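You operate a simulated robot arm through the tools that you are given. There is no shell and no other tool. Be economical: measure what you need, move in short steps, check, and stop when the job is done.

You are at the controls of a simulated two-armed robot. One attempt, no reset.

Task
Take the round pad and put it in the deep tray. Take the yellow pad and put it on the top of the turntable. Fetch the grease tin from the top of the black stand and set it on the wood table. Switch the blue lever on. Take the white tub on the grey bench and put it away on the second wall shelf from the bottom. Put the black jar on the bottom wall shelf. Put the bearing box that says "6205" from the grey bench on the top tray of the grey cart and the bearing box labelled "6204" on the middle shelf of the black stand. Fetch the beige rag and set it on the second wall shelf from the bottom. Put the white rag on the bottom wall shelf. Open the blue drawer. Do these in any order. Set down upright: round pad, black jar. The blue lever goes to its stop.

The check looks at the end state, three seconds after you hand in, the way a careful person would. Anything else that was tipped, shoved, dropped, spilled or broken makes it a failure.

Robot
Two 7-joint arms with two-finger parallel grippers on one trunk, on a base that drives. Base frame: it is fixed to the floor where the robot stands at the start and does not move with it; the origin is under the middle of the robot, x ahead of it, y to its left, z up; the surface under the hand at the start is at about z = 720. Lengths are in mm, angles in rad, forces in N, time in s.
The left shoulder is at the start at [70, 130, 1112], the right one opposite. With the tool pointing down near the work surface each hand reaches from about 100 to 500 mm from the robot's upright axis, wherever it stands, measured 20 degrees to its own side. Places, roughly: bearing box [6750, -750, 750]; beige rag (11x7x3 cm) [6800, -1800, 1000]; black jar (5x5x6 cm) [6700, -1000, 700]; blue drawer [3500, -3800, 300]; blue lever [4000, 600, 1200]; bottom wall shelf [6800, -3500, 800]; deep tray (15x13x8 cm) [700, 600, 700]; grease tin [3000, 250, 750]; middle shelf of the black stand [2800, 300, 500]; round pad (5x5x5 cm) [500, 200, 700]; second wall shelf [6800, -3500, 1100]; top of the turntable [4600, 1800, 900]; top tray of the grey cart [5100, -2200, 800]; white rag (11x7x3 cm) [6700, -2700, 1500]; white tub [6500, -1000, 750]; wood table [-1200, -1400, 800]; yellow pad (10x7x4 cm) [2800, 200, 800]. Payload 1.57 kg a hand.
The tool frame of a hand sits at the grasp point between the pads (the TCP): z along the fingers, y along the line on which they close. The tips reach 30 mm beyond it. The gripper opens to 80 mm. The fingers are 17 mm wide and 12 mm thick; the gripper's body (40 by 82 mm) begins 80 mm behind the TCP.
Orientation is told as [roll, pitch, yaw] about the base's x, y, z axes, in that order, counted from this pose: with the fingers straight down and closing along the base's y, the tool's x points along the base's -x, its y along +y and its z along -z.

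Tools
- The arms move only by the tool drive_tool. It takes "left_series", "right_series" or both (then of equal length, played together; a hand with none holds still); each is a list of rows, each a list of 3 entries, a list of its own where there are three numbers: the closure, from 0 (fully open) to 1 (shut), then the shift along the base's x, y, z in mm, then the turn, a rotation vector about the base's x, y, z in rad. In form: [[hand, [tx, ty, tz], [rx, ry, rz]], ...]. A call has 1 to 10 rows; each row shifts and turns the commanded pose from where the row before left it. Each row takes 0.2 s and may step no farther than 50 mm and 0.15 rad from the row before; otherwise, or with a gripper value out of range, the whole call is refused. A pose out of reach is approached as far as the arm can. The call stops where the force on the tool passes 40 N (or 10 N more than at its start, if that is more) or the arm is blocked; 0.2 s more then pass. Each finger travels about 108 mm/s and halts on what it meets, pressing with about 30 N; the grip force reading is that of the motor and also rises with nothing between the fingers. The clock runs only during rows and for 0.2 s after the last one: add rows that do not move to give the fingers time. The reply holds the time, the measured pose of the TCP, the force on the tool along the base axes, the opening and the grip force, in the units named above and with some noise, with the torque about the TCP (base axes, N m) and any sound that the robot's microphone picked up.
- Cameras (640 x 400 px; columns grow to the right, rows downward): "scene" is now at [122.2, 39.9, 1324.7]; the picture's right is [0.48, -0.88, 0.00], its down [-0.63, -0.34, -0.69] and it looks along [0.61, 0.33, -0.72] (base axes); focal length 287 px, centre (320, 200). "left" rides on the left gripper at [72, 7, -122] in its tool frame; the picture's right is [-0.09, 1.00, 0.00], its down [-0.84, -0.08, -0.54] and it looks along [-0.54, -0.05, 0.84] (tool axes); focal length 238 px, centre (320, 200). "right" rides on the right gripper at [72, -7, -122] in its tool frame; the picture's right is [0.09, 1.00, 0.00], its down [-0.84, 0.08, -0.54] and it looks along [-0.54, 0.05, 0.84] (tool axes); focal length 238 px, centre (320, 200). There is no depth. A picture from a camera that has moved, and an enlarged one, comes with that camera's place and axes in the base frame and with its lens.
- camera(camera): a new picture of that camera. It takes no simulated time.
- raise_lower(by): slides the trunk up (or, below 0, down) by that many mm; the arms and the scene camera ride with it, the base frame stays. It gives what a move gives, with no picture.
- roll_base(legs): drives the robot by 1 to 6 legs, each [ahead, left, turn to the left] in mm, mm and rad, along the robot's own axes; the way and the turn of a leg run together, so that a leg with both is an arc; at most 1500 mm and 3.142 rad a leg. The arms and the cameras ride along, it lands a little off, and it stops where it bumps. It gives what a move gives.
- pan_tilt(pan, tilt): turns the head with the scene camera to pan (to the left, within 1.501 rad either way) and tilt (down, from -0.506 to 1.204), counted from straight ahead of the robot. It gives what a move gives.
- enlarge(camera, box): a new picture of the part [left, top, right, bottom] of that camera's present view, enlarged. It takes no simulated time.
- sign_off(): hands the job in; it is judged then, once.

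Go step by step. Nothing tells you exact positions but the pictures and the camera data: compare them with the known pose of the tool, close in by small moves and look again before you grip or let go. The budget is 525 turns and 318 pictures, counting those below and the enlarged ones. Unless the task says otherwise, let go and move clear before handing in.

The tools are called after ">>>" as a command line: name --argument value ..., lists and objects as JSON in quotes. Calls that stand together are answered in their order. drive_tool: Moves the arms, as the interface text tells. Its arguments: {"type":"object","properties":{"left_series":{"type":"array","items":{"type":"array"}},"right_series":{"type":"array","items":{"type":"array"}}},"required":[]} The other tools are called the same way: raise_lower (by) slides the trunk up or down; roll_base (legs) drives the base; pan_tilt (pan, tilt) turns the head that bears the scene camera; camera (camera) takes a picture; enlarge (camera, box) takes an enlarged picture of a part of a camera's view; sign_off () hands the job in.

At the start:

```text
time_s: 0.0
left_eef_pos: [292.2, 336.7, 989.4]
left_ee_rot: [0.002, 0.001, 0.002]
left_force: [0.4, -0.3, -0.5]
left_ft_torque: [0.0, -0.03, -0.01]
left_opening: 79.9
left_finger_force: 0.0
right_eef_pos: [358.0, 9.1, 1023.9]
right_ee_rot: [0.001, -0.002, -0.002]
right_force: [0.2, 0.2, 0.7]
right_ft_torque: [0.04, 0.01, -0.03]
right_opening: 80.1
right_finger_force: 0.0
trunk travel left (down, up): [-750.0, 190.0]
robot x, y, heading: [-2.9, 1.2, -0.003]
head pan, tilt: [0.499, 0.803]
```

scene: 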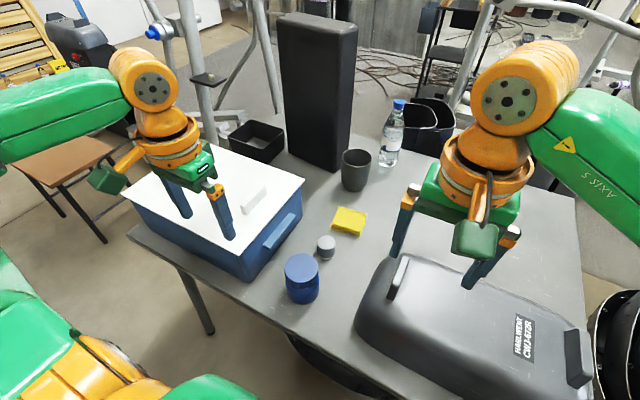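
right: 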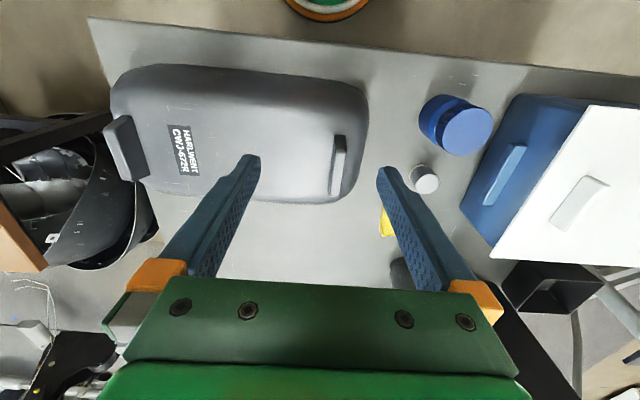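
left: 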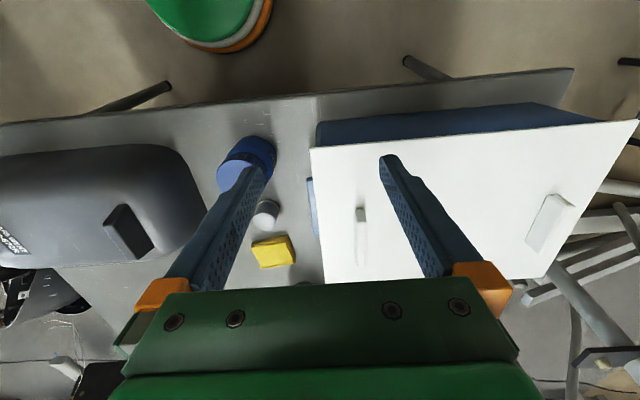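

I see the table with a small grey cylinder near [485, 220], which is probably the round pad, and a black open tray near [770, 640]. I'll look closer at both.

>>> enlarge --camera "scene" --box '[200, 100, 440, 320]'

>>> enlarge --camera "left" --box '[180, 110, 340, 290]'

```text
1.82 times, centred on (320, 210) of scene
camera zoom: at [122.2, 39.9, 1324.7], right [0.48, -0.88, 0.0], down [-0.63, -0.34, -0.69], along [0.61, 0.33, -0.72], focal length 523 px, centre (320, 182)
```

zoom: 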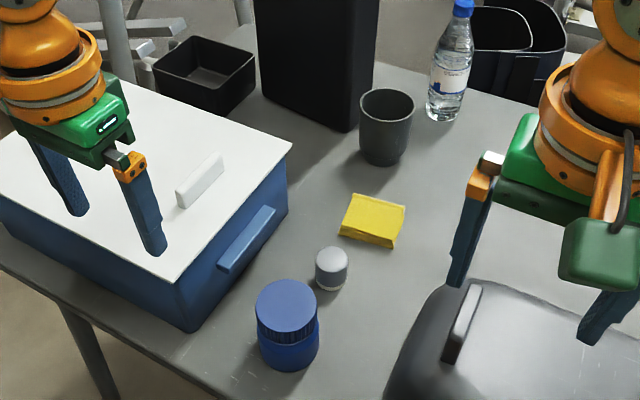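

```text
2.22 times, centred on (260, 200) of left
camera zoom: at [219.4, 341.9, 1110.1], right [0.09, 1.0, 0.0], down [0.84, -0.08, 0.54], along [0.54, -0.05, -0.84], focal length 530 px, centre (453, 200)
```

zoom: 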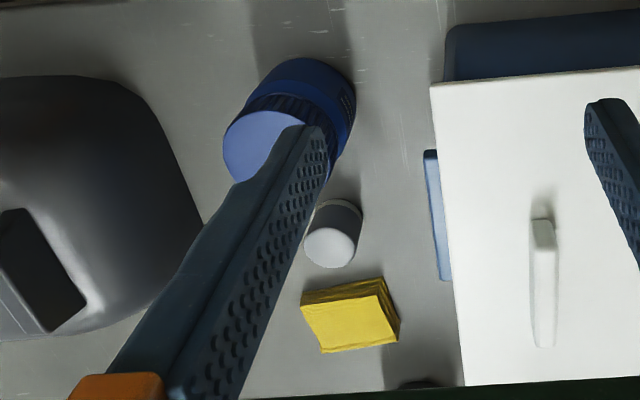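

The round pad stands at about [479, 215] with its top near z 765. It is slightly beyond reach, so I'll drive 60 mm ahead first.

>>> roll_base --legs '[[60, 0, 0]]'

```text
time_s: 1.0
left_eef_pos: [347.0, 337.0, 989.6]
left_ee_rot: [0.001, -0.005, 0.001]
left_force: [0.3, 0.1, 0.7]
left_ft_torque: [0.01, -0.03, 0.02]
left_opening: 80.0
left_finger_force: 0.1
right_eef_pos: [413.5, 9.6, 1026.5]
right_ee_rot: [0.0, -0.002, 0.001]
right_force: [0.3, 0.2, 0.0]
right_ft_torque: [0.0, -0.07, 0.0]
right_opening: 79.7
right_finger_force: 0.1
trunk travel left (down, up): [-750.0, 190.0]
robot x, y, heading: [58.2, -0.5, 0.002]
head pan, tilt: [0.499, 0.803]
```

No bump. I'll bring the left hand above the pad at height.

>>> drive_tool --left_series '[[0, [33, -30, 0], [0, 0, 0]], [0, [33, -31, 0], [0, 0, 0]], [0, [33, -30, 0], [0, 0, 0]], [0, [33, -31, 0], [0, 0, 0]], [0, [0, 0, -45], [0, 0, 0]], [0, [0, 0, -45], [0, 0, 0]], [0, [0, 0, -40], [0, 0, 0]], [0, [0, 0, 0], [0, 0, 0]]]'

>>> camera --camera "left"

```text
time_s: 2.8
left_eef_pos: [474.7, 218.8, 864.6]
left_ee_rot: [-0.001, -0.002, 0.002]
left_force: [0.2, 0.2, -0.9]
left_ft_torque: [0.0, 0.03, 0.02]
left_opening: 80.2
left_finger_force: 0.0
left hand out of reach, approached as far as the arm can: row 7
right_eef_pos: [417.3, 8.9, 1025.5]
right_ee_rot: [-0.001, 0.0, 0.001]
right_force: [-0.1, 0.3, -0.2]
right_ft_torque: [0.02, -0.02, 0.02]
right_opening: 80.2
right_finger_force: 0.1
trunk travel left (down, up): [-750.0, 190.0]
robot x, y, heading: [63.2, -2.9, 0.002]
head pan, tilt: [0.499, 0.803]
```

```text
312 pictures are left
camera left: at [401.5, 224.7, 985.6], right [0.09, 1.0, 0.0], down [0.84, -0.08, 0.54], along [0.54, -0.05, -0.84], focal length 238 px, centre (320, 200)
```

left: 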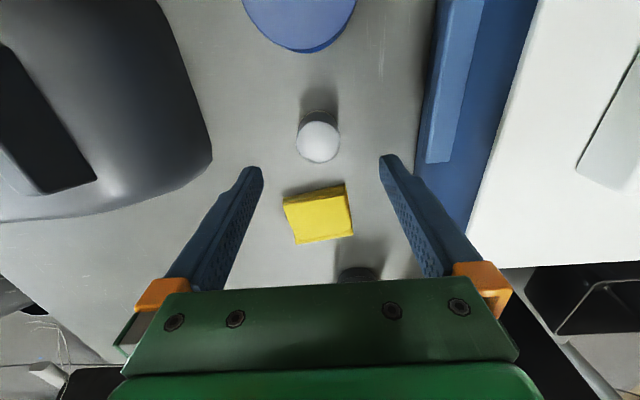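

The pad is centred at [475.5, 216]. I'll lower the trunk, since that carries the hand down without changing its reach.

>>> raise_lower --by -90

>>> camera --camera "left"

>>> camera --camera "scene"

```text
time_s: 4.0
left_eef_pos: [473.8, 217.8, 774.9]
left_ee_rot: [0.0, -0.002, 0.002]
left_force: [-0.6, -0.2, 0.0]
left_ft_torque: [0.01, 0.0, 0.0]
left_opening: 80.0
left_finger_force: 0.0
right_eef_pos: [418.3, 8.1, 935.0]
right_ee_rot: [0.0, -0.001, -0.001]
right_force: [-0.2, 0.3, -0.4]
right_ft_torque: [0.01, 0.03, -0.01]
right_opening: 80.0
right_finger_force: 0.0
trunk travel left (down, up): [-660.0, 280.0]
robot x, y, heading: [60.3, 3.4, -0.001]
head pan, tilt: [0.499, 0.803]
```

```text
311 pictures are left
camera left: at [401.8, 224.6, 895.8], right [0.09, 1.0, 0.0], down [0.84, -0.08, 0.54], along [0.54, -0.05, -0.84], focal length 238 px, centre (320, 200)
```

left: 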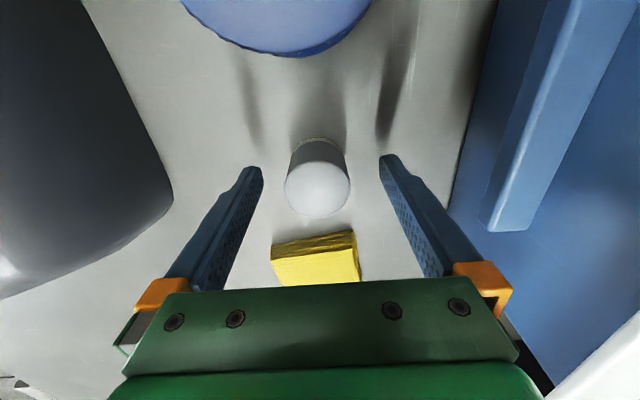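

```text
310 pictures are left
camera scene: at [181.8, 39.8, 1234.7], right [0.48, -0.88, 0.0], down [-0.63, -0.34, -0.69], along [0.61, 0.33, -0.72], focal length 287 px, centre (320, 200)
```

scene: 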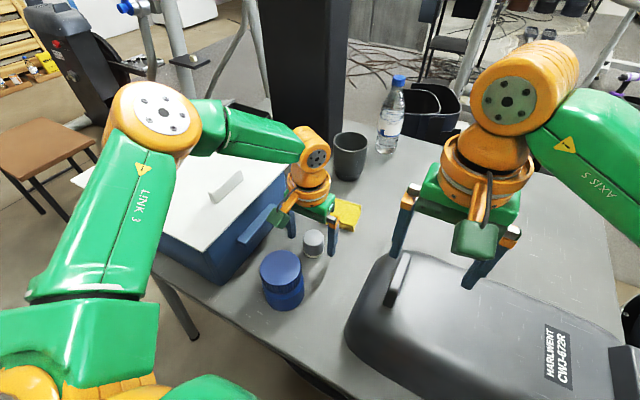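

The fingers straddle the pad well. I'll go down 18 mm more with the trunk and then close.

>>> raise_lower --by -18

>>> drive_tool --left_series '[[0, [3, -1, 0], [0, 0, 0]], [0.3, [0, 0, 0], [0, 0, 0]], [0.6, [0, 0, 0], [0, 0, 0]], [0.8, [0, 0, 0], [0, 0, 0]], [0.8, [0, 0, 0], [0, 0, 0]]]'

```text
time_s: 4.7
left_eef_pos: [474.5, 219.0, 757.6]
left_ee_rot: [0.0, -0.002, 0.001]
left_force: [-0.2, 0.2, 0.4]
left_ft_torque: [0.0, -0.01, -0.02]
left_opening: 80.2
left_finger_force: 0.1
right_eef_pos: [418.2, 9.1, 917.5]
right_ee_rot: [0.001, -0.001, 0.0]
right_force: [0.5, -0.4, 0.4]
right_ft_torque: [0.0, 0.03, 0.04]
right_opening: 79.9
right_finger_force: 0.1
trunk travel left (down, up): [-642.0, 298.0]
robot x, y, heading: [57.3, -3.0, -0.001]
head pan, tilt: [0.499, 0.803]
```

```text
time_s: 5.9
left_eef_pos: [473.8, 219.4, 757.2]
left_ee_rot: [-0.001, -0.003, 0.003]
left_force: [-0.4, 0.2, -0.4]
left_ft_torque: [0.01, -0.02, 0.01]
left_opening: 41.7
left_finger_force: 29.9
left hand out of reach, approached as far as the arm can: row 1
right_eef_pos: [417.7, 8.5, 916.9]
right_ee_rot: [0.0, 0.001, 0.001]
right_force: [0.4, 0.3, -0.3]
right_ft_torque: [0.02, -0.04, 0.01]
right_opening: 79.8
right_finger_force: 0.1
trunk travel left (down, up): [-642.0, 298.0]
robot x, y, heading: [60.4, -1.2, 0.001]
head pan, tilt: [0.499, 0.803]
```

The left hand holds the pad at an opening of 41.7 mm. I'll lift with the trunk and look to the left for a way around to the tray.

>>> raise_lower --by 240

>>> pan_tilt --pan 0.9 --tilt 0.5

>>> camera --camera "scene"

>>> camera --camera "left"

```text
time_s: 8.4
left_eef_pos: [474.5, 217.8, 997.6]
left_ee_rot: [0.001, -0.004, 0.001]
left_force: [0.0, -0.4, -0.4]
left_ft_torque: [0.0, -0.01, 0.01]
left_opening: 15.8
left_finger_force: 0.0
right_eef_pos: [418.6, 9.3, 1156.8]
right_ee_rot: [0.0, -0.001, 0.001]
right_force: [-0.3, -0.6, -0.1]
right_ft_torque: [0.03, -0.02, 0.04]
right_opening: 80.2
right_finger_force: 0.1
trunk travel left (down, up): [-882.0, 58.0]
robot x, y, heading: [58.6, 0.8, 0.001]
head pan, tilt: [0.499, 0.803]
```

```text
time_s: 9.2
left_eef_pos: [474.6, 219.7, 995.6]
left_ee_rot: [0.001, -0.002, 0.003]
left_force: [-0.1, -0.1, -0.1]
left_ft_torque: [-0.05, 0.01, 0.04]
left_opening: 16.0
left_finger_force: 0.1
right_eef_pos: [418.4, 9.1, 1157.3]
right_ee_rot: [0.0, 0.001, -0.001]
right_force: [-0.1, 1.1, -0.4]
right_ft_torque: [-0.01, -0.03, 0.01]
right_opening: 80.3
right_finger_force: 0.0
trunk travel left (down, up): [-882.0, 58.0]
robot x, y, heading: [57.6, 0.3, 0.001]
head pan, tilt: [0.901, 0.499]
```

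```text
309 pictures are left
camera scene: at [167.9, 72.6, 1482.9], right [0.78, -0.62, 0.0], down [-0.3, -0.38, -0.88], along [0.55, 0.69, -0.48], focal length 287 px, centre (320, 200)
```

scene: 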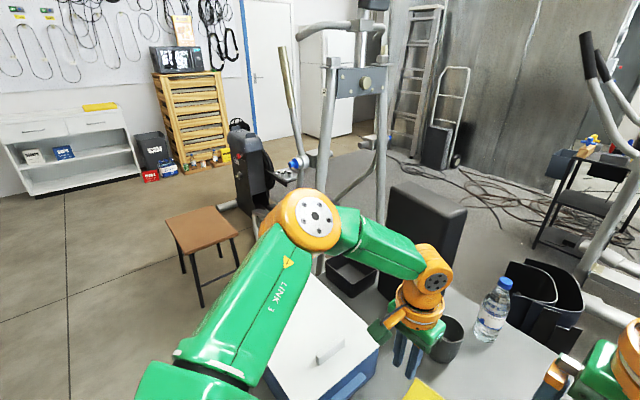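

```text
308 pictures are left
camera left: at [402.0, 224.6, 1117.8], right [0.09, 1.0, 0.0], down [0.84, -0.08, 0.54], along [0.54, -0.05, -0.84], focal length 238 px, centre (320, 200)
```

left: 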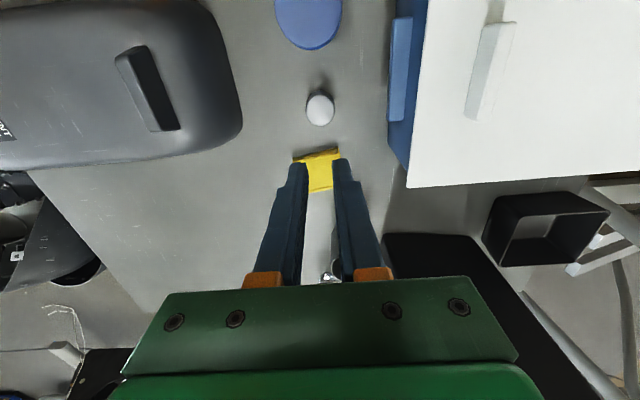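

The pad slipped out and still stands at about [475, 217], with its top near 771. I'll drive 50 mm closer for arm freedom, open, and regrip lower with full closure.

>>> roll_base --legs '[[50, 0, 0]]'

>>> drive_tool --left_series '[[0, [-25, 0, 0], [0, 0, 0]], [0, [-25, 0, 0], [0, 0, 0]], [0, [0, 0, 0], [0, 0, 0]]]'

>>> raise_lower --by -205

>>> camera --camera "left"

```text
time_s: 10.2
left_eef_pos: [516.7, 217.9, 1000.4]
left_ee_rot: [0.0, -0.01, 0.002]
left_force: [-0.6, 0.1, 0.2]
left_ft_torque: [0.03, -0.07, 0.02]
left_opening: 16.0
left_finger_force: 0.0
right_eef_pos: [459.5, 9.4, 1161.4]
right_ee_rot: [-0.001, -0.007, -0.001]
right_force: [-0.8, -0.1, 0.4]
right_ft_torque: [0.0, -0.07, 0.01]
right_opening: 79.8
right_finger_force: 0.0
trunk travel left (down, up): [-882.0, 58.0]
robot x, y, heading: [106.8, 2.1, -0.0]
head pan, tilt: [0.901, 0.499]
```

```text
time_s: 11.0
left_eef_pos: [473.6, 218.4, 998.2]
left_ee_rot: [0.0, -0.002, 0.001]
left_force: [1.1, -0.4, -0.7]
left_ft_torque: [-0.01, 0.03, 0.0]
left_opening: 79.9
left_finger_force: 0.1
right_eef_pos: [467.2, 8.0, 1156.7]
right_ee_rot: [0.001, 0.001, 0.0]
right_force: [0.1, 0.4, 0.5]
right_ft_torque: [0.02, -0.03, 0.01]
right_opening: 80.0
right_finger_force: 0.1
trunk travel left (down, up): [-882.0, 58.0]
robot x, y, heading: [109.9, 0.8, -0.001]
head pan, tilt: [0.901, 0.499]
```

```text
time_s: 13.2
left_eef_pos: [473.3, 219.0, 793.0]
left_ee_rot: [0.0, -0.001, 0.001]
left_force: [-0.3, -0.9, -0.1]
left_ft_torque: [0.02, -0.01, 0.01]
left_opening: 79.9
left_finger_force: 0.1
right_eef_pos: [467.4, 8.6, 951.7]
right_ee_rot: [0.0, -0.001, 0.001]
right_force: [0.4, 0.9, 0.1]
right_ft_torque: [-0.01, 0.02, 0.04]
right_opening: 80.0
right_finger_force: 0.1
trunk travel left (down, up): [-677.0, 263.0]
robot x, y, heading: [112.1, 1.4, -0.003]
head pan, tilt: [0.901, 0.499]
```

```text
307 pictures are left
camera left: at [401.5, 224.8, 913.8], right [0.09, 1.0, 0.0], down [0.84, -0.08, 0.54], along [0.54, -0.05, -0.84], focal length 238 px, centre (320, 200)
```

left: 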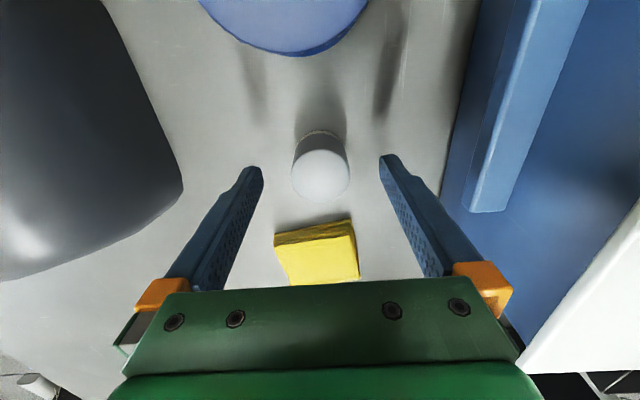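

The pad is centred between the fingers. I'll go down to z about 752, close fully, and lift a little.

>>> drive_tool --left_series '[[0, [0, 0, -20], [0, 0, 0]], [0, [0, 0, -21], [0, 0, 0]], [0, [0, 0, 0], [0, 0, 0]], [0.5, [0, 0, 0], [0, 0, 0]], [1, [0, 0, 0], [0, 0, 0]], [1, [0, 0, 0], [0, 0, 0]], [1, [0, 0, 0], [0, 0, 0]], [1, [0, 0, 8], [0, 0, 0]], [1, [0, 0, 10], [0, 0, 0]], [1, [0, 0, 10], [0, 0, 0]]]'

>>> camera --camera "left"

```text
time_s: 15.4
left_eef_pos: [474.5, 218.9, 778.9]
left_ee_rot: [0.001, -0.002, 0.001]
left_force: [0.6, 0.5, -0.5]
left_ft_torque: [-0.01, 0.0, 0.01]
left_opening: 41.3
left_finger_force: 30.1
right_eef_pos: [469.2, 8.8, 951.2]
right_ee_rot: [0.0, -0.002, 0.001]
right_force: [0.5, -0.5, 0.0]
right_ft_torque: [0.03, 0.01, 0.0]
right_opening: 79.9
right_finger_force: 0.0
trunk travel left (down, up): [-677.0, 263.0]
robot x, y, heading: [108.5, -3.1, 0.003]
head pan, tilt: [0.901, 0.499]
```

```text
306 pictures are left
camera left: at [402.0, 224.2, 901.0], right [0.09, 1.0, 0.0], down [0.84, -0.08, 0.54], along [0.54, -0.05, -0.84], focal length 238 px, centre (320, 200)
```

left: 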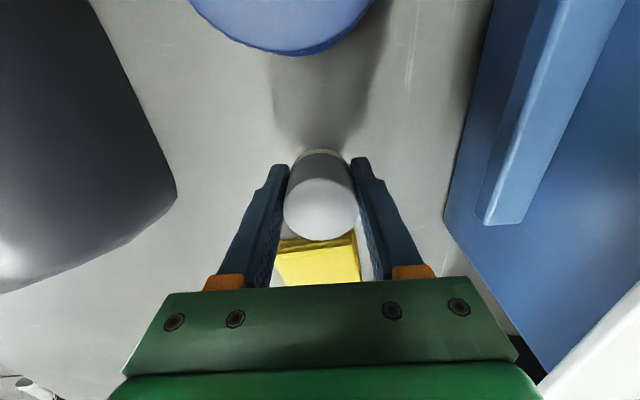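

The pad rose with the hand. I'll lift with the trunk in steps and verify the grip.

>>> raise_lower --by 50

>>> raise_lower --by 200

>>> camera --camera "left"

```text
time_s: 16.3
left_eef_pos: [473.8, 219.5, 830.0]
left_ee_rot: [0.0, -0.002, 0.001]
left_force: [-0.5, -0.2, -0.3]
left_ft_torque: [-0.05, 0.02, 0.01]
left_opening: 41.4
left_finger_force: 30.5
right_eef_pos: [467.7, 8.1, 1002.7]
right_ee_rot: [0.0, 0.003, -0.001]
right_force: [0.6, -0.3, 0.7]
right_ft_torque: [0.03, -0.01, -0.02]
right_opening: 80.0
right_finger_force: 0.0
trunk travel left (down, up): [-727.0, 213.0]
robot x, y, heading: [105.8, 0.3, 0.006]
head pan, tilt: [0.901, 0.499]
```

```text
time_s: 18.5
left_eef_pos: [474.8, 218.2, 1029.4]
left_ee_rot: [0.0, -0.002, 0.001]
left_force: [0.6, 1.2, -0.9]
left_ft_torque: [0.03, -0.02, -0.02]
left_opening: 41.4
left_finger_force: 29.4
right_eef_pos: [467.7, 8.3, 1202.0]
right_ee_rot: [-0.002, 0.0, 0.0]
right_force: [0.5, 0.2, -0.5]
right_ft_torque: [-0.01, -0.01, 0.02]
right_opening: 80.2
right_finger_force: 0.1
trunk travel left (down, up): [-927.0, 13.0]
robot x, y, heading: [111.7, 1.1, 0.001]
head pan, tilt: [0.901, 0.499]
```

```text
305 pictures are left
camera left: at [402.2, 224.2, 1150.9], right [0.09, 1.0, 0.0], down [0.84, -0.08, 0.54], along [0.54, -0.05, -0.84], focal length 238 px, centre (320, 200)
```

left: 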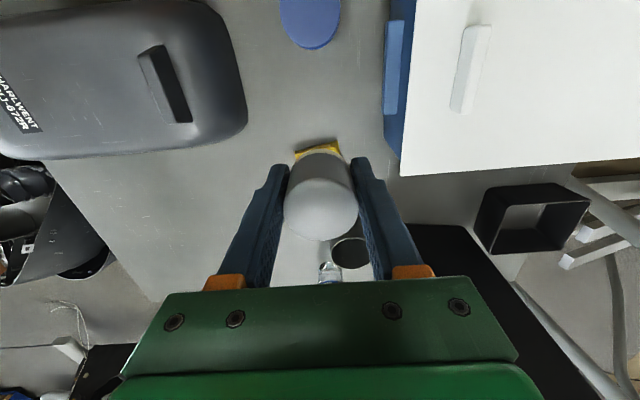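

The pad is held, but the tray at about [742, 637] is out of reach from here. I'll back off, move left, and look for a spot by the table's left side.

>>> roll_base --legs '[[-250, 0, 0], [0, 700, 0]]'

>>> pan_tilt --pan -0.1 --tilt 0.6

>>> camera --camera "scene"

```text
time_s: 23.7
left_eef_pos: [226.9, 920.8, 1029.9]
left_ee_rot: [0.001, -0.002, 0.002]
left_force: [0.8, -0.8, -0.9]
left_ft_torque: [-0.01, 0.03, -0.01]
left_opening: 41.2
left_finger_force: 29.6
right_eef_pos: [219.5, 709.8, 1201.8]
right_ee_rot: [0.001, 0.0, -0.001]
right_force: [-0.2, -0.4, 0.5]
right_ft_torque: [0.02, 0.0, 0.0]
right_opening: 79.9
right_finger_force: 0.2
trunk travel left (down, up): [-927.0, 13.0]
robot x, y, heading: [-137.2, 702.1, 0.005]
head pan, tilt: [0.901, 0.499]
```

```text
time_s: 25.0
left_eef_pos: [226.8, 920.1, 1029.1]
left_ee_rot: [0.0, -0.002, 0.003]
left_force: [-0.1, 0.1, -0.9]
left_ft_torque: [0.02, 0.03, -0.04]
left_opening: 41.1
left_finger_force: 30.1
right_eef_pos: [219.2, 710.0, 1203.0]
right_ee_rot: [0.001, 0.0, 0.001]
right_force: [0.2, 0.0, -0.3]
right_ft_torque: [0.03, 0.01, 0.0]
right_opening: 79.8
right_finger_force: 0.1
trunk travel left (down, up): [-927.0, 13.0]
robot x, y, heading: [-136.7, 702.3, -0.0]
head pan, tilt: [-0.099, 0.6]
```

```text
304 pictures are left
camera scene: at [0.6, 694.5, 1518.8], right [-0.1, -1.0, 0.0], down [-0.56, 0.06, -0.82], along [0.82, -0.08, -0.57], focal length 287 px, centre (320, 200)
```

scene: 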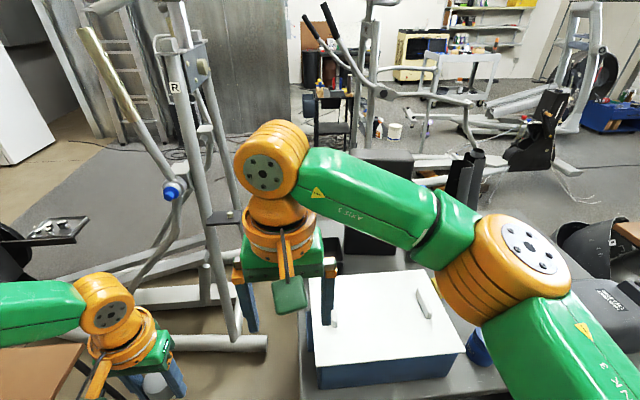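

The gym frame's floor rail starts near x 870, so I can stand at about [430, 930] facing the tray diagonally. I'll turn first, then slide in.

>>> roll_base --legs '[[0, 230, 0], [0, 0, -1.15], [232, 518, 0]]'

>>> pan_tilt --pan 0.5 --tilt 0.8

>>> camera --camera "scene"

>>> camera --camera "left"

```text
time_s: 32.5
left_eef_pos: [778.9, 687.7, 1030.5]
left_ee_rot: [0.004, 0.0, -1.149]
left_force: [-0.1, 0.1, 0.2]
left_ft_torque: [0.02, 0.01, 0.0]
left_opening: 41.6
left_finger_force: 30.0
right_eef_pos: [583.1, 608.5, 1202.1]
right_ee_rot: [0.003, -0.001, -1.152]
right_force: [0.6, -0.5, 0.5]
right_ft_torque: [0.01, 0.01, -0.01]
right_opening: 80.4
right_finger_force: 0.1
trunk travel left (down, up): [-927.0, 13.0]
robot x, y, heading: [433.5, 929.7, -1.153]
head pan, tilt: [-0.099, 0.6]
```

```text
time_s: 33.5
left_eef_pos: [780.2, 689.5, 1029.2]
left_ee_rot: [-0.002, -0.003, -1.148]
left_force: [0.6, 0.1, -0.9]
left_ft_torque: [0.05, 0.04, 0.0]
left_opening: 41.4
left_finger_force: 30.2
right_eef_pos: [584.8, 610.0, 1202.4]
right_ee_rot: [0.0, -0.001, -1.152]
right_force: [0.1, 0.4, -0.2]
right_ft_torque: [0.0, 0.0, 0.0]
right_opening: 80.0
right_finger_force: 0.0
trunk travel left (down, up): [-927.0, 13.0]
robot x, y, heading: [429.3, 932.1, -1.152]
head pan, tilt: [0.499, 0.799]
```

```text
303 pictures are left
camera scene: at [517.7, 838.7, 1501.9], right [-0.61, -0.8, 0.0], down [-0.57, 0.43, -0.7], along [0.55, -0.42, -0.72], focal length 287 px, centre (320, 200)
```

scene: 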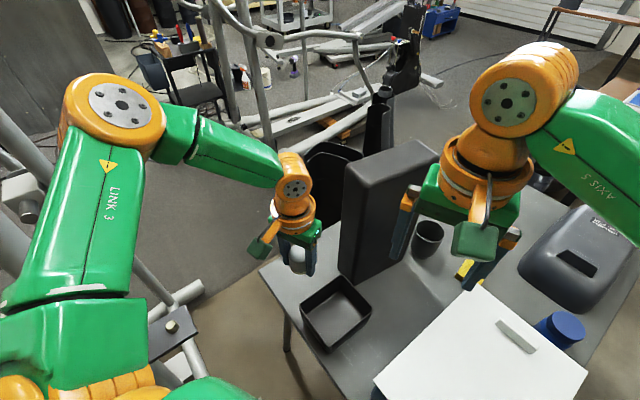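

```text
302 pictures are left
camera left: at [756.3, 755.8, 1150.8], right [0.95, 0.32, 0.0], down [0.27, -0.79, 0.54], along [0.18, -0.51, -0.84], focal length 238 px, centre (320, 200)
```

left: 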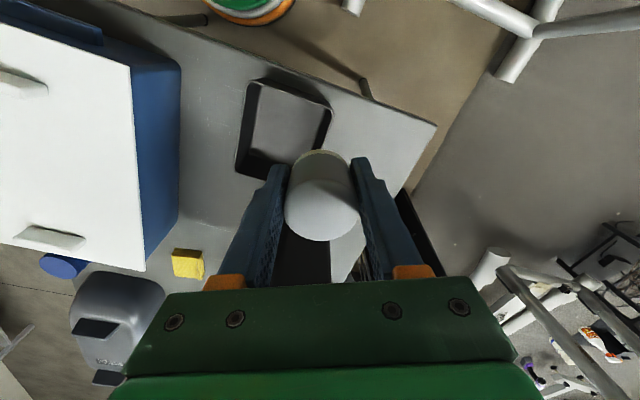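

The tray centre is near [734, 621], and the tower stands clear of it at about [841, 513]. I'll move the pad over the tray and lower partway.

>>> drive_tool --left_series '[[1, [-23, -34, 0], [0, 0, 0]], [1, [-23, -34, 0], [0, 0, 0]], [1, [0, 0, 0], [0, 0, 0]]]'

>>> raise_lower --by -180

>>> camera --camera "left"

>>> camera --camera "scene"

```text
time_s: 34.3
left_eef_pos: [743.1, 650.5, 1047.5]
left_ee_rot: [-0.004, -0.003, -1.149]
left_force: [-0.5, 0.2, -1.2]
left_ft_torque: [0.03, -0.02, 0.02]
left_opening: 41.1
left_finger_force: 29.6
left hand out of reach, approached as far as the arm can: row 2
right_eef_pos: [585.4, 609.8, 1201.5]
right_ee_rot: [-0.001, -0.001, -1.15]
right_force: [-0.4, 0.3, 0.6]
right_ft_torque: [0.01, -0.01, -0.04]
right_opening: 80.0
right_finger_force: 0.0
trunk travel left (down, up): [-927.0, 13.0]
robot x, y, heading: [433.1, 933.5, -1.152]
head pan, tilt: [0.499, 0.799]
```

```text
time_s: 36.3
left_eef_pos: [743.5, 647.7, 867.0]
left_ee_rot: [-0.001, -0.003, -1.148]
left_force: [0.2, -0.3, -0.5]
left_ft_torque: [0.01, -0.01, 0.01]
left_opening: 41.2
left_finger_force: 30.0
right_eef_pos: [583.9, 608.6, 1021.4]
right_ee_rot: [0.0, 0.0, -1.151]
right_force: [-0.5, 0.7, 0.1]
right_ft_torque: [0.01, -0.01, 0.01]
right_opening: 80.1
right_finger_force: 0.1
trunk travel left (down, up): [-747.0, 193.0]
robot x, y, heading: [431.3, 934.1, -1.15]
head pan, tilt: [0.499, 0.799]
```

```text
301 pictures are left
camera left: at [719.6, 716.8, 987.9], right [0.95, 0.32, 0.0], down [0.27, -0.79, 0.54], along [0.18, -0.51, -0.84], focal length 238 px, centre (320, 200)
```

left: 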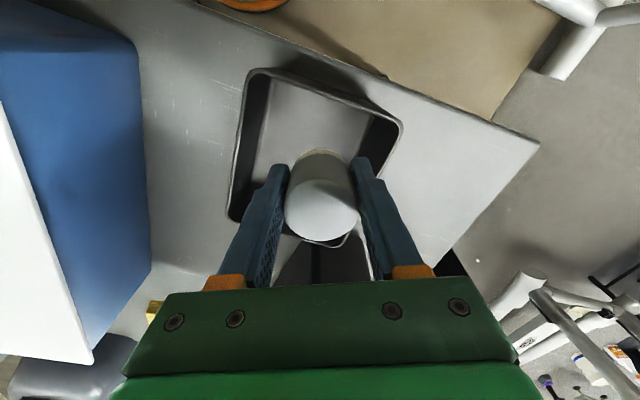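

```text
300 pictures are left
camera scene: at [517.4, 838.9, 1322.0], right [-0.61, -0.8, 0.0], down [-0.57, 0.43, -0.7], along [0.55, -0.42, -0.72], focal length 287 px, centre (320, 200)
```

scene: 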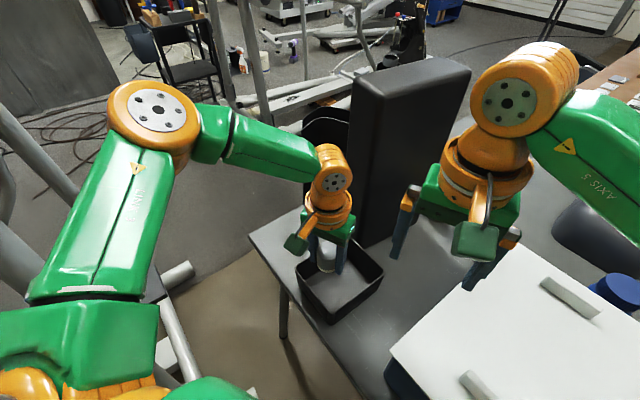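

The tray spans x 679–800 and y 552–690, and the pad is over it a bit near the back wall. I'll nudge the base 25 mm ahead to centre it and look.

>>> roll_base --legs '[[25, 0, 0]]'

>>> raise_lower --by -60

>>> camera --camera "left"

```text
time_s: 37.1
left_eef_pos: [751.9, 629.7, 869.1]
left_ee_rot: [-0.002, -0.006, -1.151]
left_force: [0.5, -0.2, -0.2]
left_ft_torque: [-0.05, 0.02, 0.02]
left_opening: 41.3
left_finger_force: 30.6
right_eef_pos: [593.9, 590.0, 1022.5]
right_ee_rot: [0.0, -0.004, -1.15]
right_force: [-1.3, 0.8, -0.2]
right_ft_torque: [-0.04, 0.02, 0.0]
right_opening: 80.0
right_finger_force: 0.0
trunk travel left (down, up): [-747.0, 193.0]
robot x, y, heading: [443.4, 909.8, -1.151]
head pan, tilt: [0.499, 0.799]
```

```text
time_s: 38.1
left_eef_pos: [753.0, 626.4, 806.1]
left_ee_rot: [0.001, -0.001, -1.15]
left_force: [-0.6, 0.4, 0.3]
left_ft_torque: [0.0, 0.0, 0.0]
left_opening: 41.5
left_finger_force: 29.8
right_eef_pos: [594.7, 585.9, 962.3]
right_ee_rot: [0.0, 0.0, -1.15]
right_force: [-0.8, 0.2, -0.2]
right_ft_torque: [-0.04, -0.01, -0.03]
right_opening: 79.9
right_finger_force: 0.0
trunk travel left (down, up): [-687.0, 253.0]
robot x, y, heading: [437.9, 907.6, -1.145]
head pan, tilt: [0.499, 0.799]
```

```text
299 pictures are left
camera left: at [729.7, 694.2, 927.9], right [0.95, 0.32, 0.0], down [0.27, -0.79, 0.54], along [0.18, -0.51, -0.84], focal length 238 px, centre (320, 200)
```

left: 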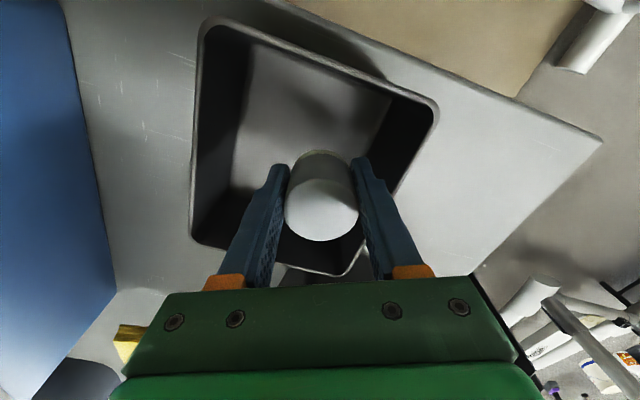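

The pad is a bit toward the +x wall, so I'll shift it 13 mm back and then lower until it touches.

>>> drive_tool --left_series '[[1, [-13, 0, 0], [0, 0, 0]], [1, [0, 0, 0], [0, 0, 0]]]'

>>> raise_lower --by -40

>>> camera --camera "left"

```text
time_s: 38.7
left_eef_pos: [741.8, 628.9, 808.8]
left_ee_rot: [-0.003, -0.005, -1.149]
left_force: [-0.1, 0.3, 0.2]
left_ft_torque: [0.01, -0.01, 0.03]
left_opening: 41.5
left_finger_force: 30.1
left hand out of reach, approached as far as the arm can: row 1
right_eef_pos: [595.7, 586.5, 961.5]
right_ee_rot: [0.0, 0.0, -1.15]
right_force: [-1.2, -0.7, -0.7]
right_ft_torque: [0.03, 0.01, -0.03]
right_opening: 80.3
right_finger_force: 0.0
trunk travel left (down, up): [-687.0, 253.0]
robot x, y, heading: [439.5, 908.8, -1.147]
head pan, tilt: [0.499, 0.799]
```

```text
time_s: 39.5
left_eef_pos: [742.0, 629.6, 768.9]
left_ee_rot: [-0.002, -0.004, -1.148]
left_force: [0.4, 0.2, 0.0]
left_ft_torque: [-0.02, -0.02, -0.02]
left_opening: 41.4
left_finger_force: 29.7
right_eef_pos: [594.6, 585.9, 922.8]
right_ee_rot: [0.001, -0.001, -1.15]
right_force: [-0.6, 0.6, 0.0]
right_ft_torque: [0.01, -0.03, 0.0]
right_opening: 79.9
right_finger_force: 0.0
trunk travel left (down, up): [-647.0, 293.0]
robot x, y, heading: [441.0, 913.2, -1.153]
head pan, tilt: [0.499, 0.799]
```

```text
298 pictures are left
camera left: at [718.0, 697.2, 889.5], right [0.95, 0.32, 0.0], down [0.27, -0.79, 0.54], along [0.17, -0.52, -0.84], focal length 238 px, centre (320, 200)
```

left: 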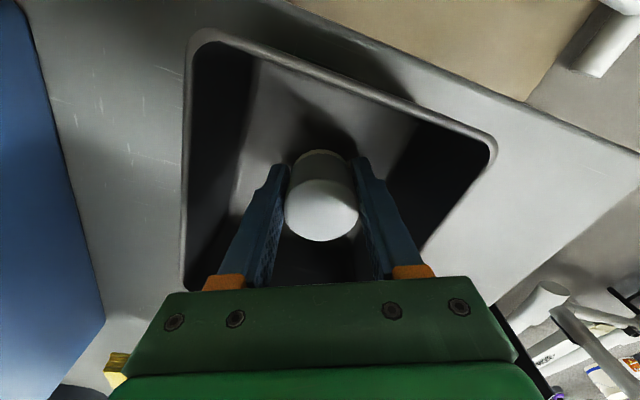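

The pad is well inside the tray. I'll lower in small steps, watching the force.

>>> raise_lower --by -8

>>> raise_lower --by -4

```text
time_s: 40.1
left_eef_pos: [742.6, 629.7, 759.7]
left_ee_rot: [-0.003, -0.003, -1.148]
left_force: [-0.9, 0.1, -0.2]
left_ft_torque: [0.01, -0.03, 0.01]
left_opening: 41.4
left_finger_force: 29.9
right_eef_pos: [595.2, 585.6, 914.7]
right_ee_rot: [0.001, -0.001, -1.149]
right_force: [0.1, -0.4, -1.7]
right_ft_torque: [0.03, 0.01, -0.01]
right_opening: 80.0
right_finger_force: 0.2
trunk travel left (down, up): [-639.0, 301.0]
robot x, y, heading: [443.6, 911.1, -1.148]
head pan, tilt: [0.499, 0.799]
```

```text
time_s: 40.6
left_eef_pos: [741.0, 628.7, 757.2]
left_ee_rot: [-0.002, -0.003, -1.148]
left_force: [0.6, 0.3, 0.8]
left_ft_torque: [0.0, 0.01, -0.01]
left_opening: 41.5
left_finger_force: 29.7
right_eef_pos: [595.9, 585.8, 909.9]
right_ee_rot: [-0.001, 0.002, -1.15]
right_force: [-0.5, -0.4, -0.4]
right_ft_torque: [0.03, 0.01, -0.01]
right_opening: 79.9
right_finger_force: 0.0
trunk travel left (down, up): [-635.0, 305.0]
robot x, y, heading: [443.3, 911.4, -1.147]
head pan, tilt: [0.499, 0.799]
```

>>> raise_lower --by -3

```text
time_s: 41.1
left_eef_pos: [741.4, 629.7, 755.2]
left_ee_rot: [-0.002, -0.006, -1.148]
left_force: [2.6, -2.1, 13.1]
left_ft_torque: [-0.03, -0.15, 0.03]
left_opening: 41.5
left_finger_force: 29.9
right_eef_pos: [594.2, 586.6, 906.8]
right_ee_rot: [0.0, -0.003, -1.15]
right_force: [0.1, -0.7, 0.6]
right_ft_torque: [-0.04, -0.06, 0.01]
right_opening: 79.7
right_finger_force: 0.1
trunk travel left (down, up): [-632.0, 308.0]
robot x, y, heading: [438.5, 910.3, -1.151]
head pan, tilt: [0.499, 0.799]
```

Contact is made at 13 N. I'll open partway and raise.

>>> drive_tool --left_series '[[0.35, [0, 0, 1], [0, 0, 0]], [0.35, [0, 0, 0], [0, 0, 0]], [0.35, [0, 0, 0], [0, 0, 0]]]'

>>> raise_lower --by 250

>>> camera --camera "left"

```text
time_s: 41.9
left_eef_pos: [742.3, 628.1, 755.2]
left_ee_rot: [-0.002, -0.004, -1.149]
left_force: [0.0, -0.8, 0.2]
left_ft_torque: [-0.02, 0.01, -0.02]
left_opening: 51.9
left_finger_force: 0.0
right_eef_pos: [595.1, 585.7, 906.6]
right_ee_rot: [0.001, 0.001, -1.15]
right_force: [0.2, -0.3, -0.5]
right_ft_torque: [0.0, 0.02, -0.01]
right_opening: 79.9
right_finger_force: 0.0
trunk travel left (down, up): [-632.0, 308.0]
robot x, y, heading: [444.7, 910.2, -1.15]
head pan, tilt: [0.499, 0.799]
```

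```text
time_s: 44.5
left_eef_pos: [741.1, 629.3, 1004.9]
left_ee_rot: [-0.001, -0.003, -1.148]
left_force: [0.4, 0.4, -0.3]
left_ft_torque: [-0.01, 0.04, -0.03]
left_opening: 51.7
left_finger_force: 0.0
right_eef_pos: [594.7, 587.0, 1157.1]
right_ee_rot: [0.0, 0.001, -1.15]
right_force: [-0.4, -0.3, 0.6]
right_ft_torque: [0.01, 0.03, 0.01]
right_opening: 80.2
right_finger_force: 0.2
trunk travel left (down, up): [-882.0, 58.0]
robot x, y, heading: [440.5, 910.9, -1.144]
head pan, tilt: [0.499, 0.799]
```

```text
297 pictures are left
camera left: at [718.1, 696.8, 1125.5], right [0.95, 0.32, 0.0], down [0.27, -0.79, 0.54], along [0.17, -0.52, -0.84], focal length 238 px, centre (320, 200)
```

left: 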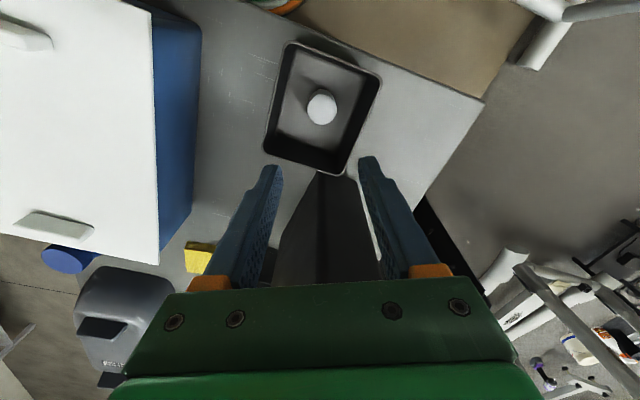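

The round pad stands in the tray. Next I'll survey the room in the direction of the black stand.

>>> pan_tilt --pan 0.85 --tilt 0.3

>>> camera --camera "scene"

>>> pan_tilt --pan 0.1 --tilt 0.3

>>> camera --camera "scene"

```text
time_s: 45.4
left_eef_pos: [740.9, 629.2, 1004.0]
left_ee_rot: [-0.001, -0.004, -1.149]
left_force: [0.2, 1.1, 0.5]
left_ft_torque: [0.03, 0.0, -0.02]
left_opening: 52.1
left_finger_force: 0.0
right_eef_pos: [595.1, 585.6, 1156.9]
right_ee_rot: [-0.001, 0.001, -1.151]
right_force: [-0.1, 0.7, 0.0]
right_ft_torque: [0.01, 0.0, -0.02]
right_opening: 80.0
right_finger_force: 0.1
trunk travel left (down, up): [-882.0, 58.0]
robot x, y, heading: [440.6, 907.4, -1.157]
head pan, tilt: [0.85, 0.3]
```

```text
296 pictures are left
camera scene: at [552.5, 837.3, 1501.2], right [-0.3, -0.96, 0.0], down [-0.28, 0.09, -0.95], along [0.91, -0.28, -0.3], focal length 287 px, centre (320, 200)
```

scene: 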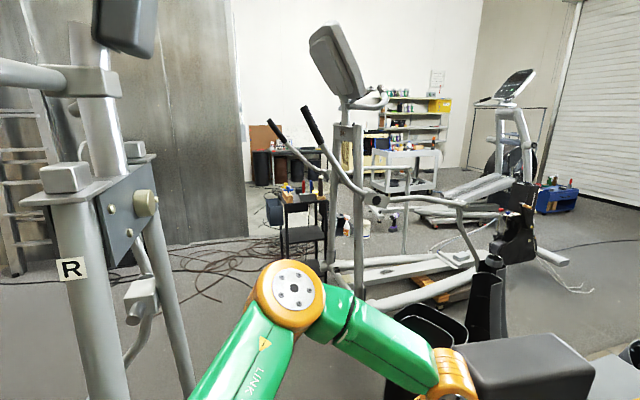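

```text
time_s: 46.5
left_eef_pos: [741.7, 629.2, 1005.0]
left_ee_rot: [-0.002, -0.004, -1.149]
left_force: [0.1, -0.6, 1.0]
left_ft_torque: [-0.01, -0.02, 0.0]
left_opening: 52.3
left_finger_force: 0.0
right_eef_pos: [595.7, 586.3, 1155.2]
right_ee_rot: [-0.001, 0.0, -1.151]
right_force: [-0.6, 0.0, 0.5]
right_ft_torque: [0.01, -0.01, 0.02]
right_opening: 80.0
right_finger_force: 0.1
trunk travel left (down, up): [-882.0, 58.0]
robot x, y, heading: [441.3, 910.6, -1.153]
head pan, tilt: [0.099, 0.3]
```

```text
295 pictures are left
camera scene: at [510.0, 784.1, 1501.3], right [-0.87, -0.5, 0.0], down [-0.15, 0.26, -0.96], along [0.48, -0.83, -0.3], focal length 287 px, centre (320, 200)
```

scene: 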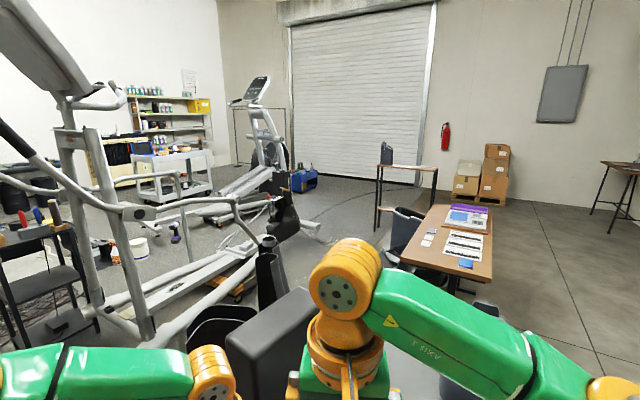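

Machines stand between here and the black stand. I'll back out and look down the table's right side for a passage.

>>> roll_base --legs '[[-232, -518, 0], [0, 0, 1.15], [-200, -1400, 0]]'

>>> pan_tilt --pan -0.4 --tilt 0.4

>>> camera --camera "scene"

```text
time_s: 59.3
left_eef_pos: [64.2, -327.0, 1004.3]
left_ee_rot: [-0.003, -0.003, 0.011]
left_force: [1.1, 0.7, 0.4]
left_ft_torque: [0.01, 0.01, -0.01]
left_opening: 52.1
left_finger_force: 0.2
right_eef_pos: [44.0, -477.0, 1157.2]
right_ee_rot: [0.0, 0.001, 0.011]
right_force: [0.1, -0.3, -0.2]
right_ft_torque: [0.01, -0.03, 0.02]
right_opening: 79.7
right_finger_force: 0.1
trunk travel left (down, up): [-882.0, 58.0]
robot x, y, heading: [-315.1, -492.7, 0.007]
head pan, tilt: [0.099, 0.3]
```

```text
time_s: 60.3
left_eef_pos: [64.1, -327.5, 1005.4]
left_ee_rot: [-0.002, -0.004, 0.012]
left_force: [0.0, -0.3, -0.4]
left_ft_torque: [0.0, -0.01, -0.01]
left_opening: 51.9
left_finger_force: 0.0
right_eef_pos: [46.7, -477.8, 1157.8]
right_ee_rot: [0.0, 0.001, 0.011]
right_force: [0.1, -0.7, -0.8]
right_ft_torque: [0.02, 0.02, -0.01]
right_opening: 80.0
right_finger_force: 0.0
trunk travel left (down, up): [-882.0, 58.0]
robot x, y, heading: [-313.0, -492.0, 0.008]
head pan, tilt: [-0.4, 0.4]
```

```text
294 pictures are left
camera scene: at [-175.7, -523.5, 1492.1], right [-0.38, -0.93, 0.0], down [-0.36, 0.15, -0.92], along [0.85, -0.35, -0.39], focal length 287 px, centre (320, 200)
```

scene: 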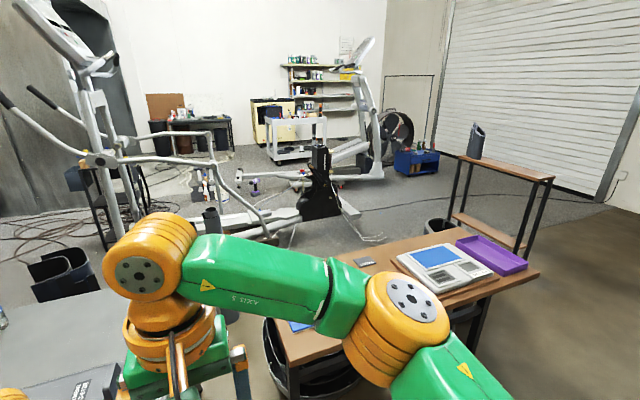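

The passage between the table and desk is too narrow. I'll go further right along the open floor and look past the desk.

>>> roll_base --legs '[[0, -1400, 0]]'

>>> pan_tilt --pan 0.2 --tilt 0.35

>>> camera --camera "scene"

```text
time_s: 67.2
left_eef_pos: [75.0, -1723.1, 1003.1]
left_ee_rot: [-0.005, -0.003, 0.005]
left_force: [0.0, -0.3, -0.2]
left_ft_torque: [0.0, 0.02, 0.01]
left_opening: 52.0
left_finger_force: 0.0
right_eef_pos: [55.9, -1872.8, 1156.9]
right_ee_rot: [0.001, -0.002, 0.002]
right_force: [0.3, 0.2, -0.3]
right_ft_torque: [0.0, 0.02, -0.01]
right_opening: 79.9
right_finger_force: 0.0
trunk travel left (down, up): [-882.0, 58.0]
robot x, y, heading: [-302.6, -1881.6, 0.003]
head pan, tilt: [-0.4, 0.4]
```

```text
time_s: 68.2
left_eef_pos: [75.6, -1722.6, 1004.8]
left_ee_rot: [-0.001, -0.005, 0.005]
left_force: [1.1, 0.2, -0.3]
left_ft_torque: [0.0, 0.0, 0.02]
left_opening: 52.0
left_finger_force: 0.1
right_eef_pos: [56.2, -1875.6, 1157.0]
right_ee_rot: [-0.001, 0.001, 0.003]
right_force: [0.3, 0.3, 0.3]
right_ft_torque: [-0.02, -0.01, 0.0]
right_opening: 80.1
right_finger_force: 0.0
trunk travel left (down, up): [-882.0, 58.0]
robot x, y, heading: [-301.5, -1886.8, 0.006]
head pan, tilt: [0.201, 0.351]
```

```text
293 pictures are left
camera scene: at [-159.6, -1863.5, 1496.6], right [0.2, -0.98, 0.0], down [-0.34, -0.07, -0.94], along [0.92, 0.19, -0.34], focal length 287 px, centre (320, 200)
```

scene: 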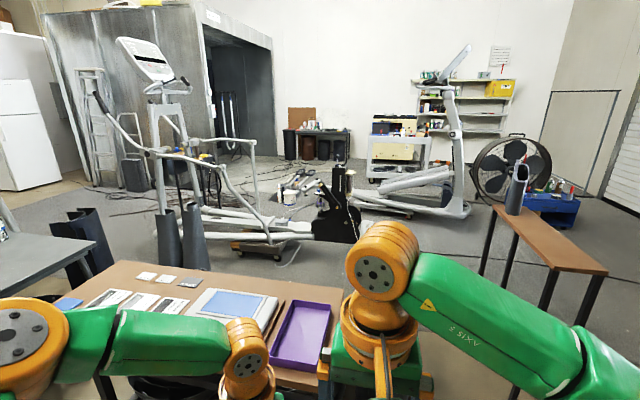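

The passage between the desk (right edge y≈-1720) and the bench (y≈-2650) is about 900 mm wide. I'll drive along y≈-2180 past both and look again.

>>> roll_base --legs '[[0, -300, 0], [1400, 0, 0], [900, 0, 0]]'

>>> pan_tilt --pan 0.6 --tilt 0.35

>>> camera --camera "scene"

>>> pan_tilt --pan -0.1 --tilt 0.35

>>> camera --camera "scene"

```text
time_s: 74.5
left_eef_pos: [1021.2, -2005.4, 1008.8]
left_ee_rot: [-0.004, -0.014, 0.018]
left_force: [0.0, -0.1, -0.5]
left_ft_torque: [0.0, -0.02, 0.01]
left_opening: 52.1
left_finger_force: 0.1
right_eef_pos: [999.9, -2156.8, 1160.4]
right_ee_rot: [-0.001, -0.008, 0.018]
right_force: [-0.6, 0.4, 0.3]
right_ft_torque: [0.04, -0.05, -0.01]
right_opening: 79.8
right_finger_force: 0.1
trunk travel left (down, up): [-882.0, 58.0]
robot x, y, heading: [653.0, -2172.7, 0.016]
head pan, tilt: [0.201, 0.351]
stopped in leg 2: the robot was blocked; the commanded pose is now the measured one
```

```text
time_s: 75.4
left_eef_pos: [1032.3, -2006.2, 1003.2]
left_ee_rot: [-0.001, -0.002, 0.016]
left_force: [0.1, 0.2, -0.7]
left_ft_torque: [0.0, 0.0, 0.01]
left_opening: 51.9
left_finger_force: 0.0
right_eef_pos: [1012.7, -2157.8, 1157.9]
right_ee_rot: [0.0, 0.006, 0.016]
right_force: [0.9, -0.6, -1.2]
right_ft_torque: [0.01, 0.03, 0.01]
right_opening: 80.2
right_finger_force: 0.1
trunk travel left (down, up): [-882.0, 58.0]
robot x, y, heading: [652.6, -2174.4, 0.016]
head pan, tilt: [0.6, 0.351]
```

```text
292 pictures are left
camera scene: at [784.0, -2114.9, 1496.2], right [0.58, -0.82, 0.0], down [-0.28, -0.2, -0.94], along [0.77, 0.54, -0.35], focal length 287 px, centre (320, 200)
```

scene: 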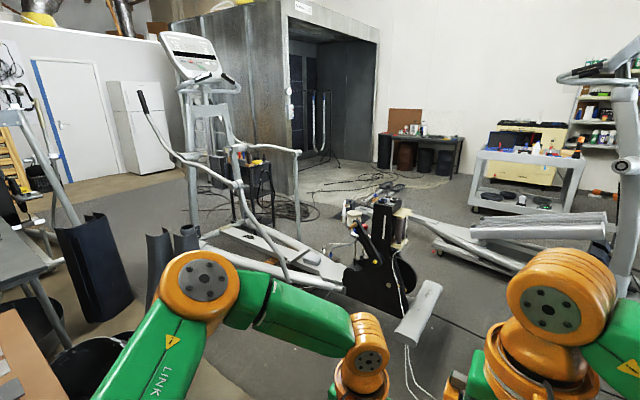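

```text
time_s: 76.5
left_eef_pos: [1027.8, -2006.2, 1004.3]
left_ee_rot: [-0.001, -0.004, 0.017]
left_force: [2.1, -0.3, 0.6]
left_ft_torque: [-0.01, -0.02, 0.02]
left_opening: 52.0
left_finger_force: 0.1
right_eef_pos: [1010.6, -2156.9, 1157.6]
right_ee_rot: [0.0, 0.001, 0.017]
right_force: [0.1, -0.1, -0.6]
right_ft_torque: [-0.01, 0.01, 0.01]
right_opening: 80.2
right_finger_force: 0.1
trunk travel left (down, up): [-882.0, 58.0]
robot x, y, heading: [653.1, -2169.9, 0.012]
head pan, tilt: [-0.099, 0.351]
```

```text
291 pictures are left
camera scene: at [796.9, -2176.4, 1496.6], right [-0.08, -1.0, 0.0], down [-0.34, 0.03, -0.94], along [0.94, -0.08, -0.34], focal length 287 px, centre (320, 200)
```

scene: 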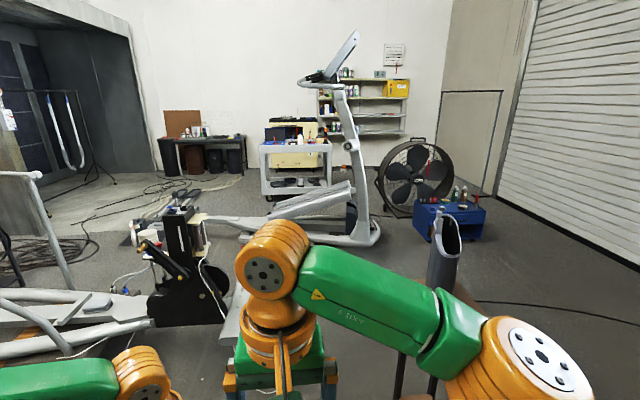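

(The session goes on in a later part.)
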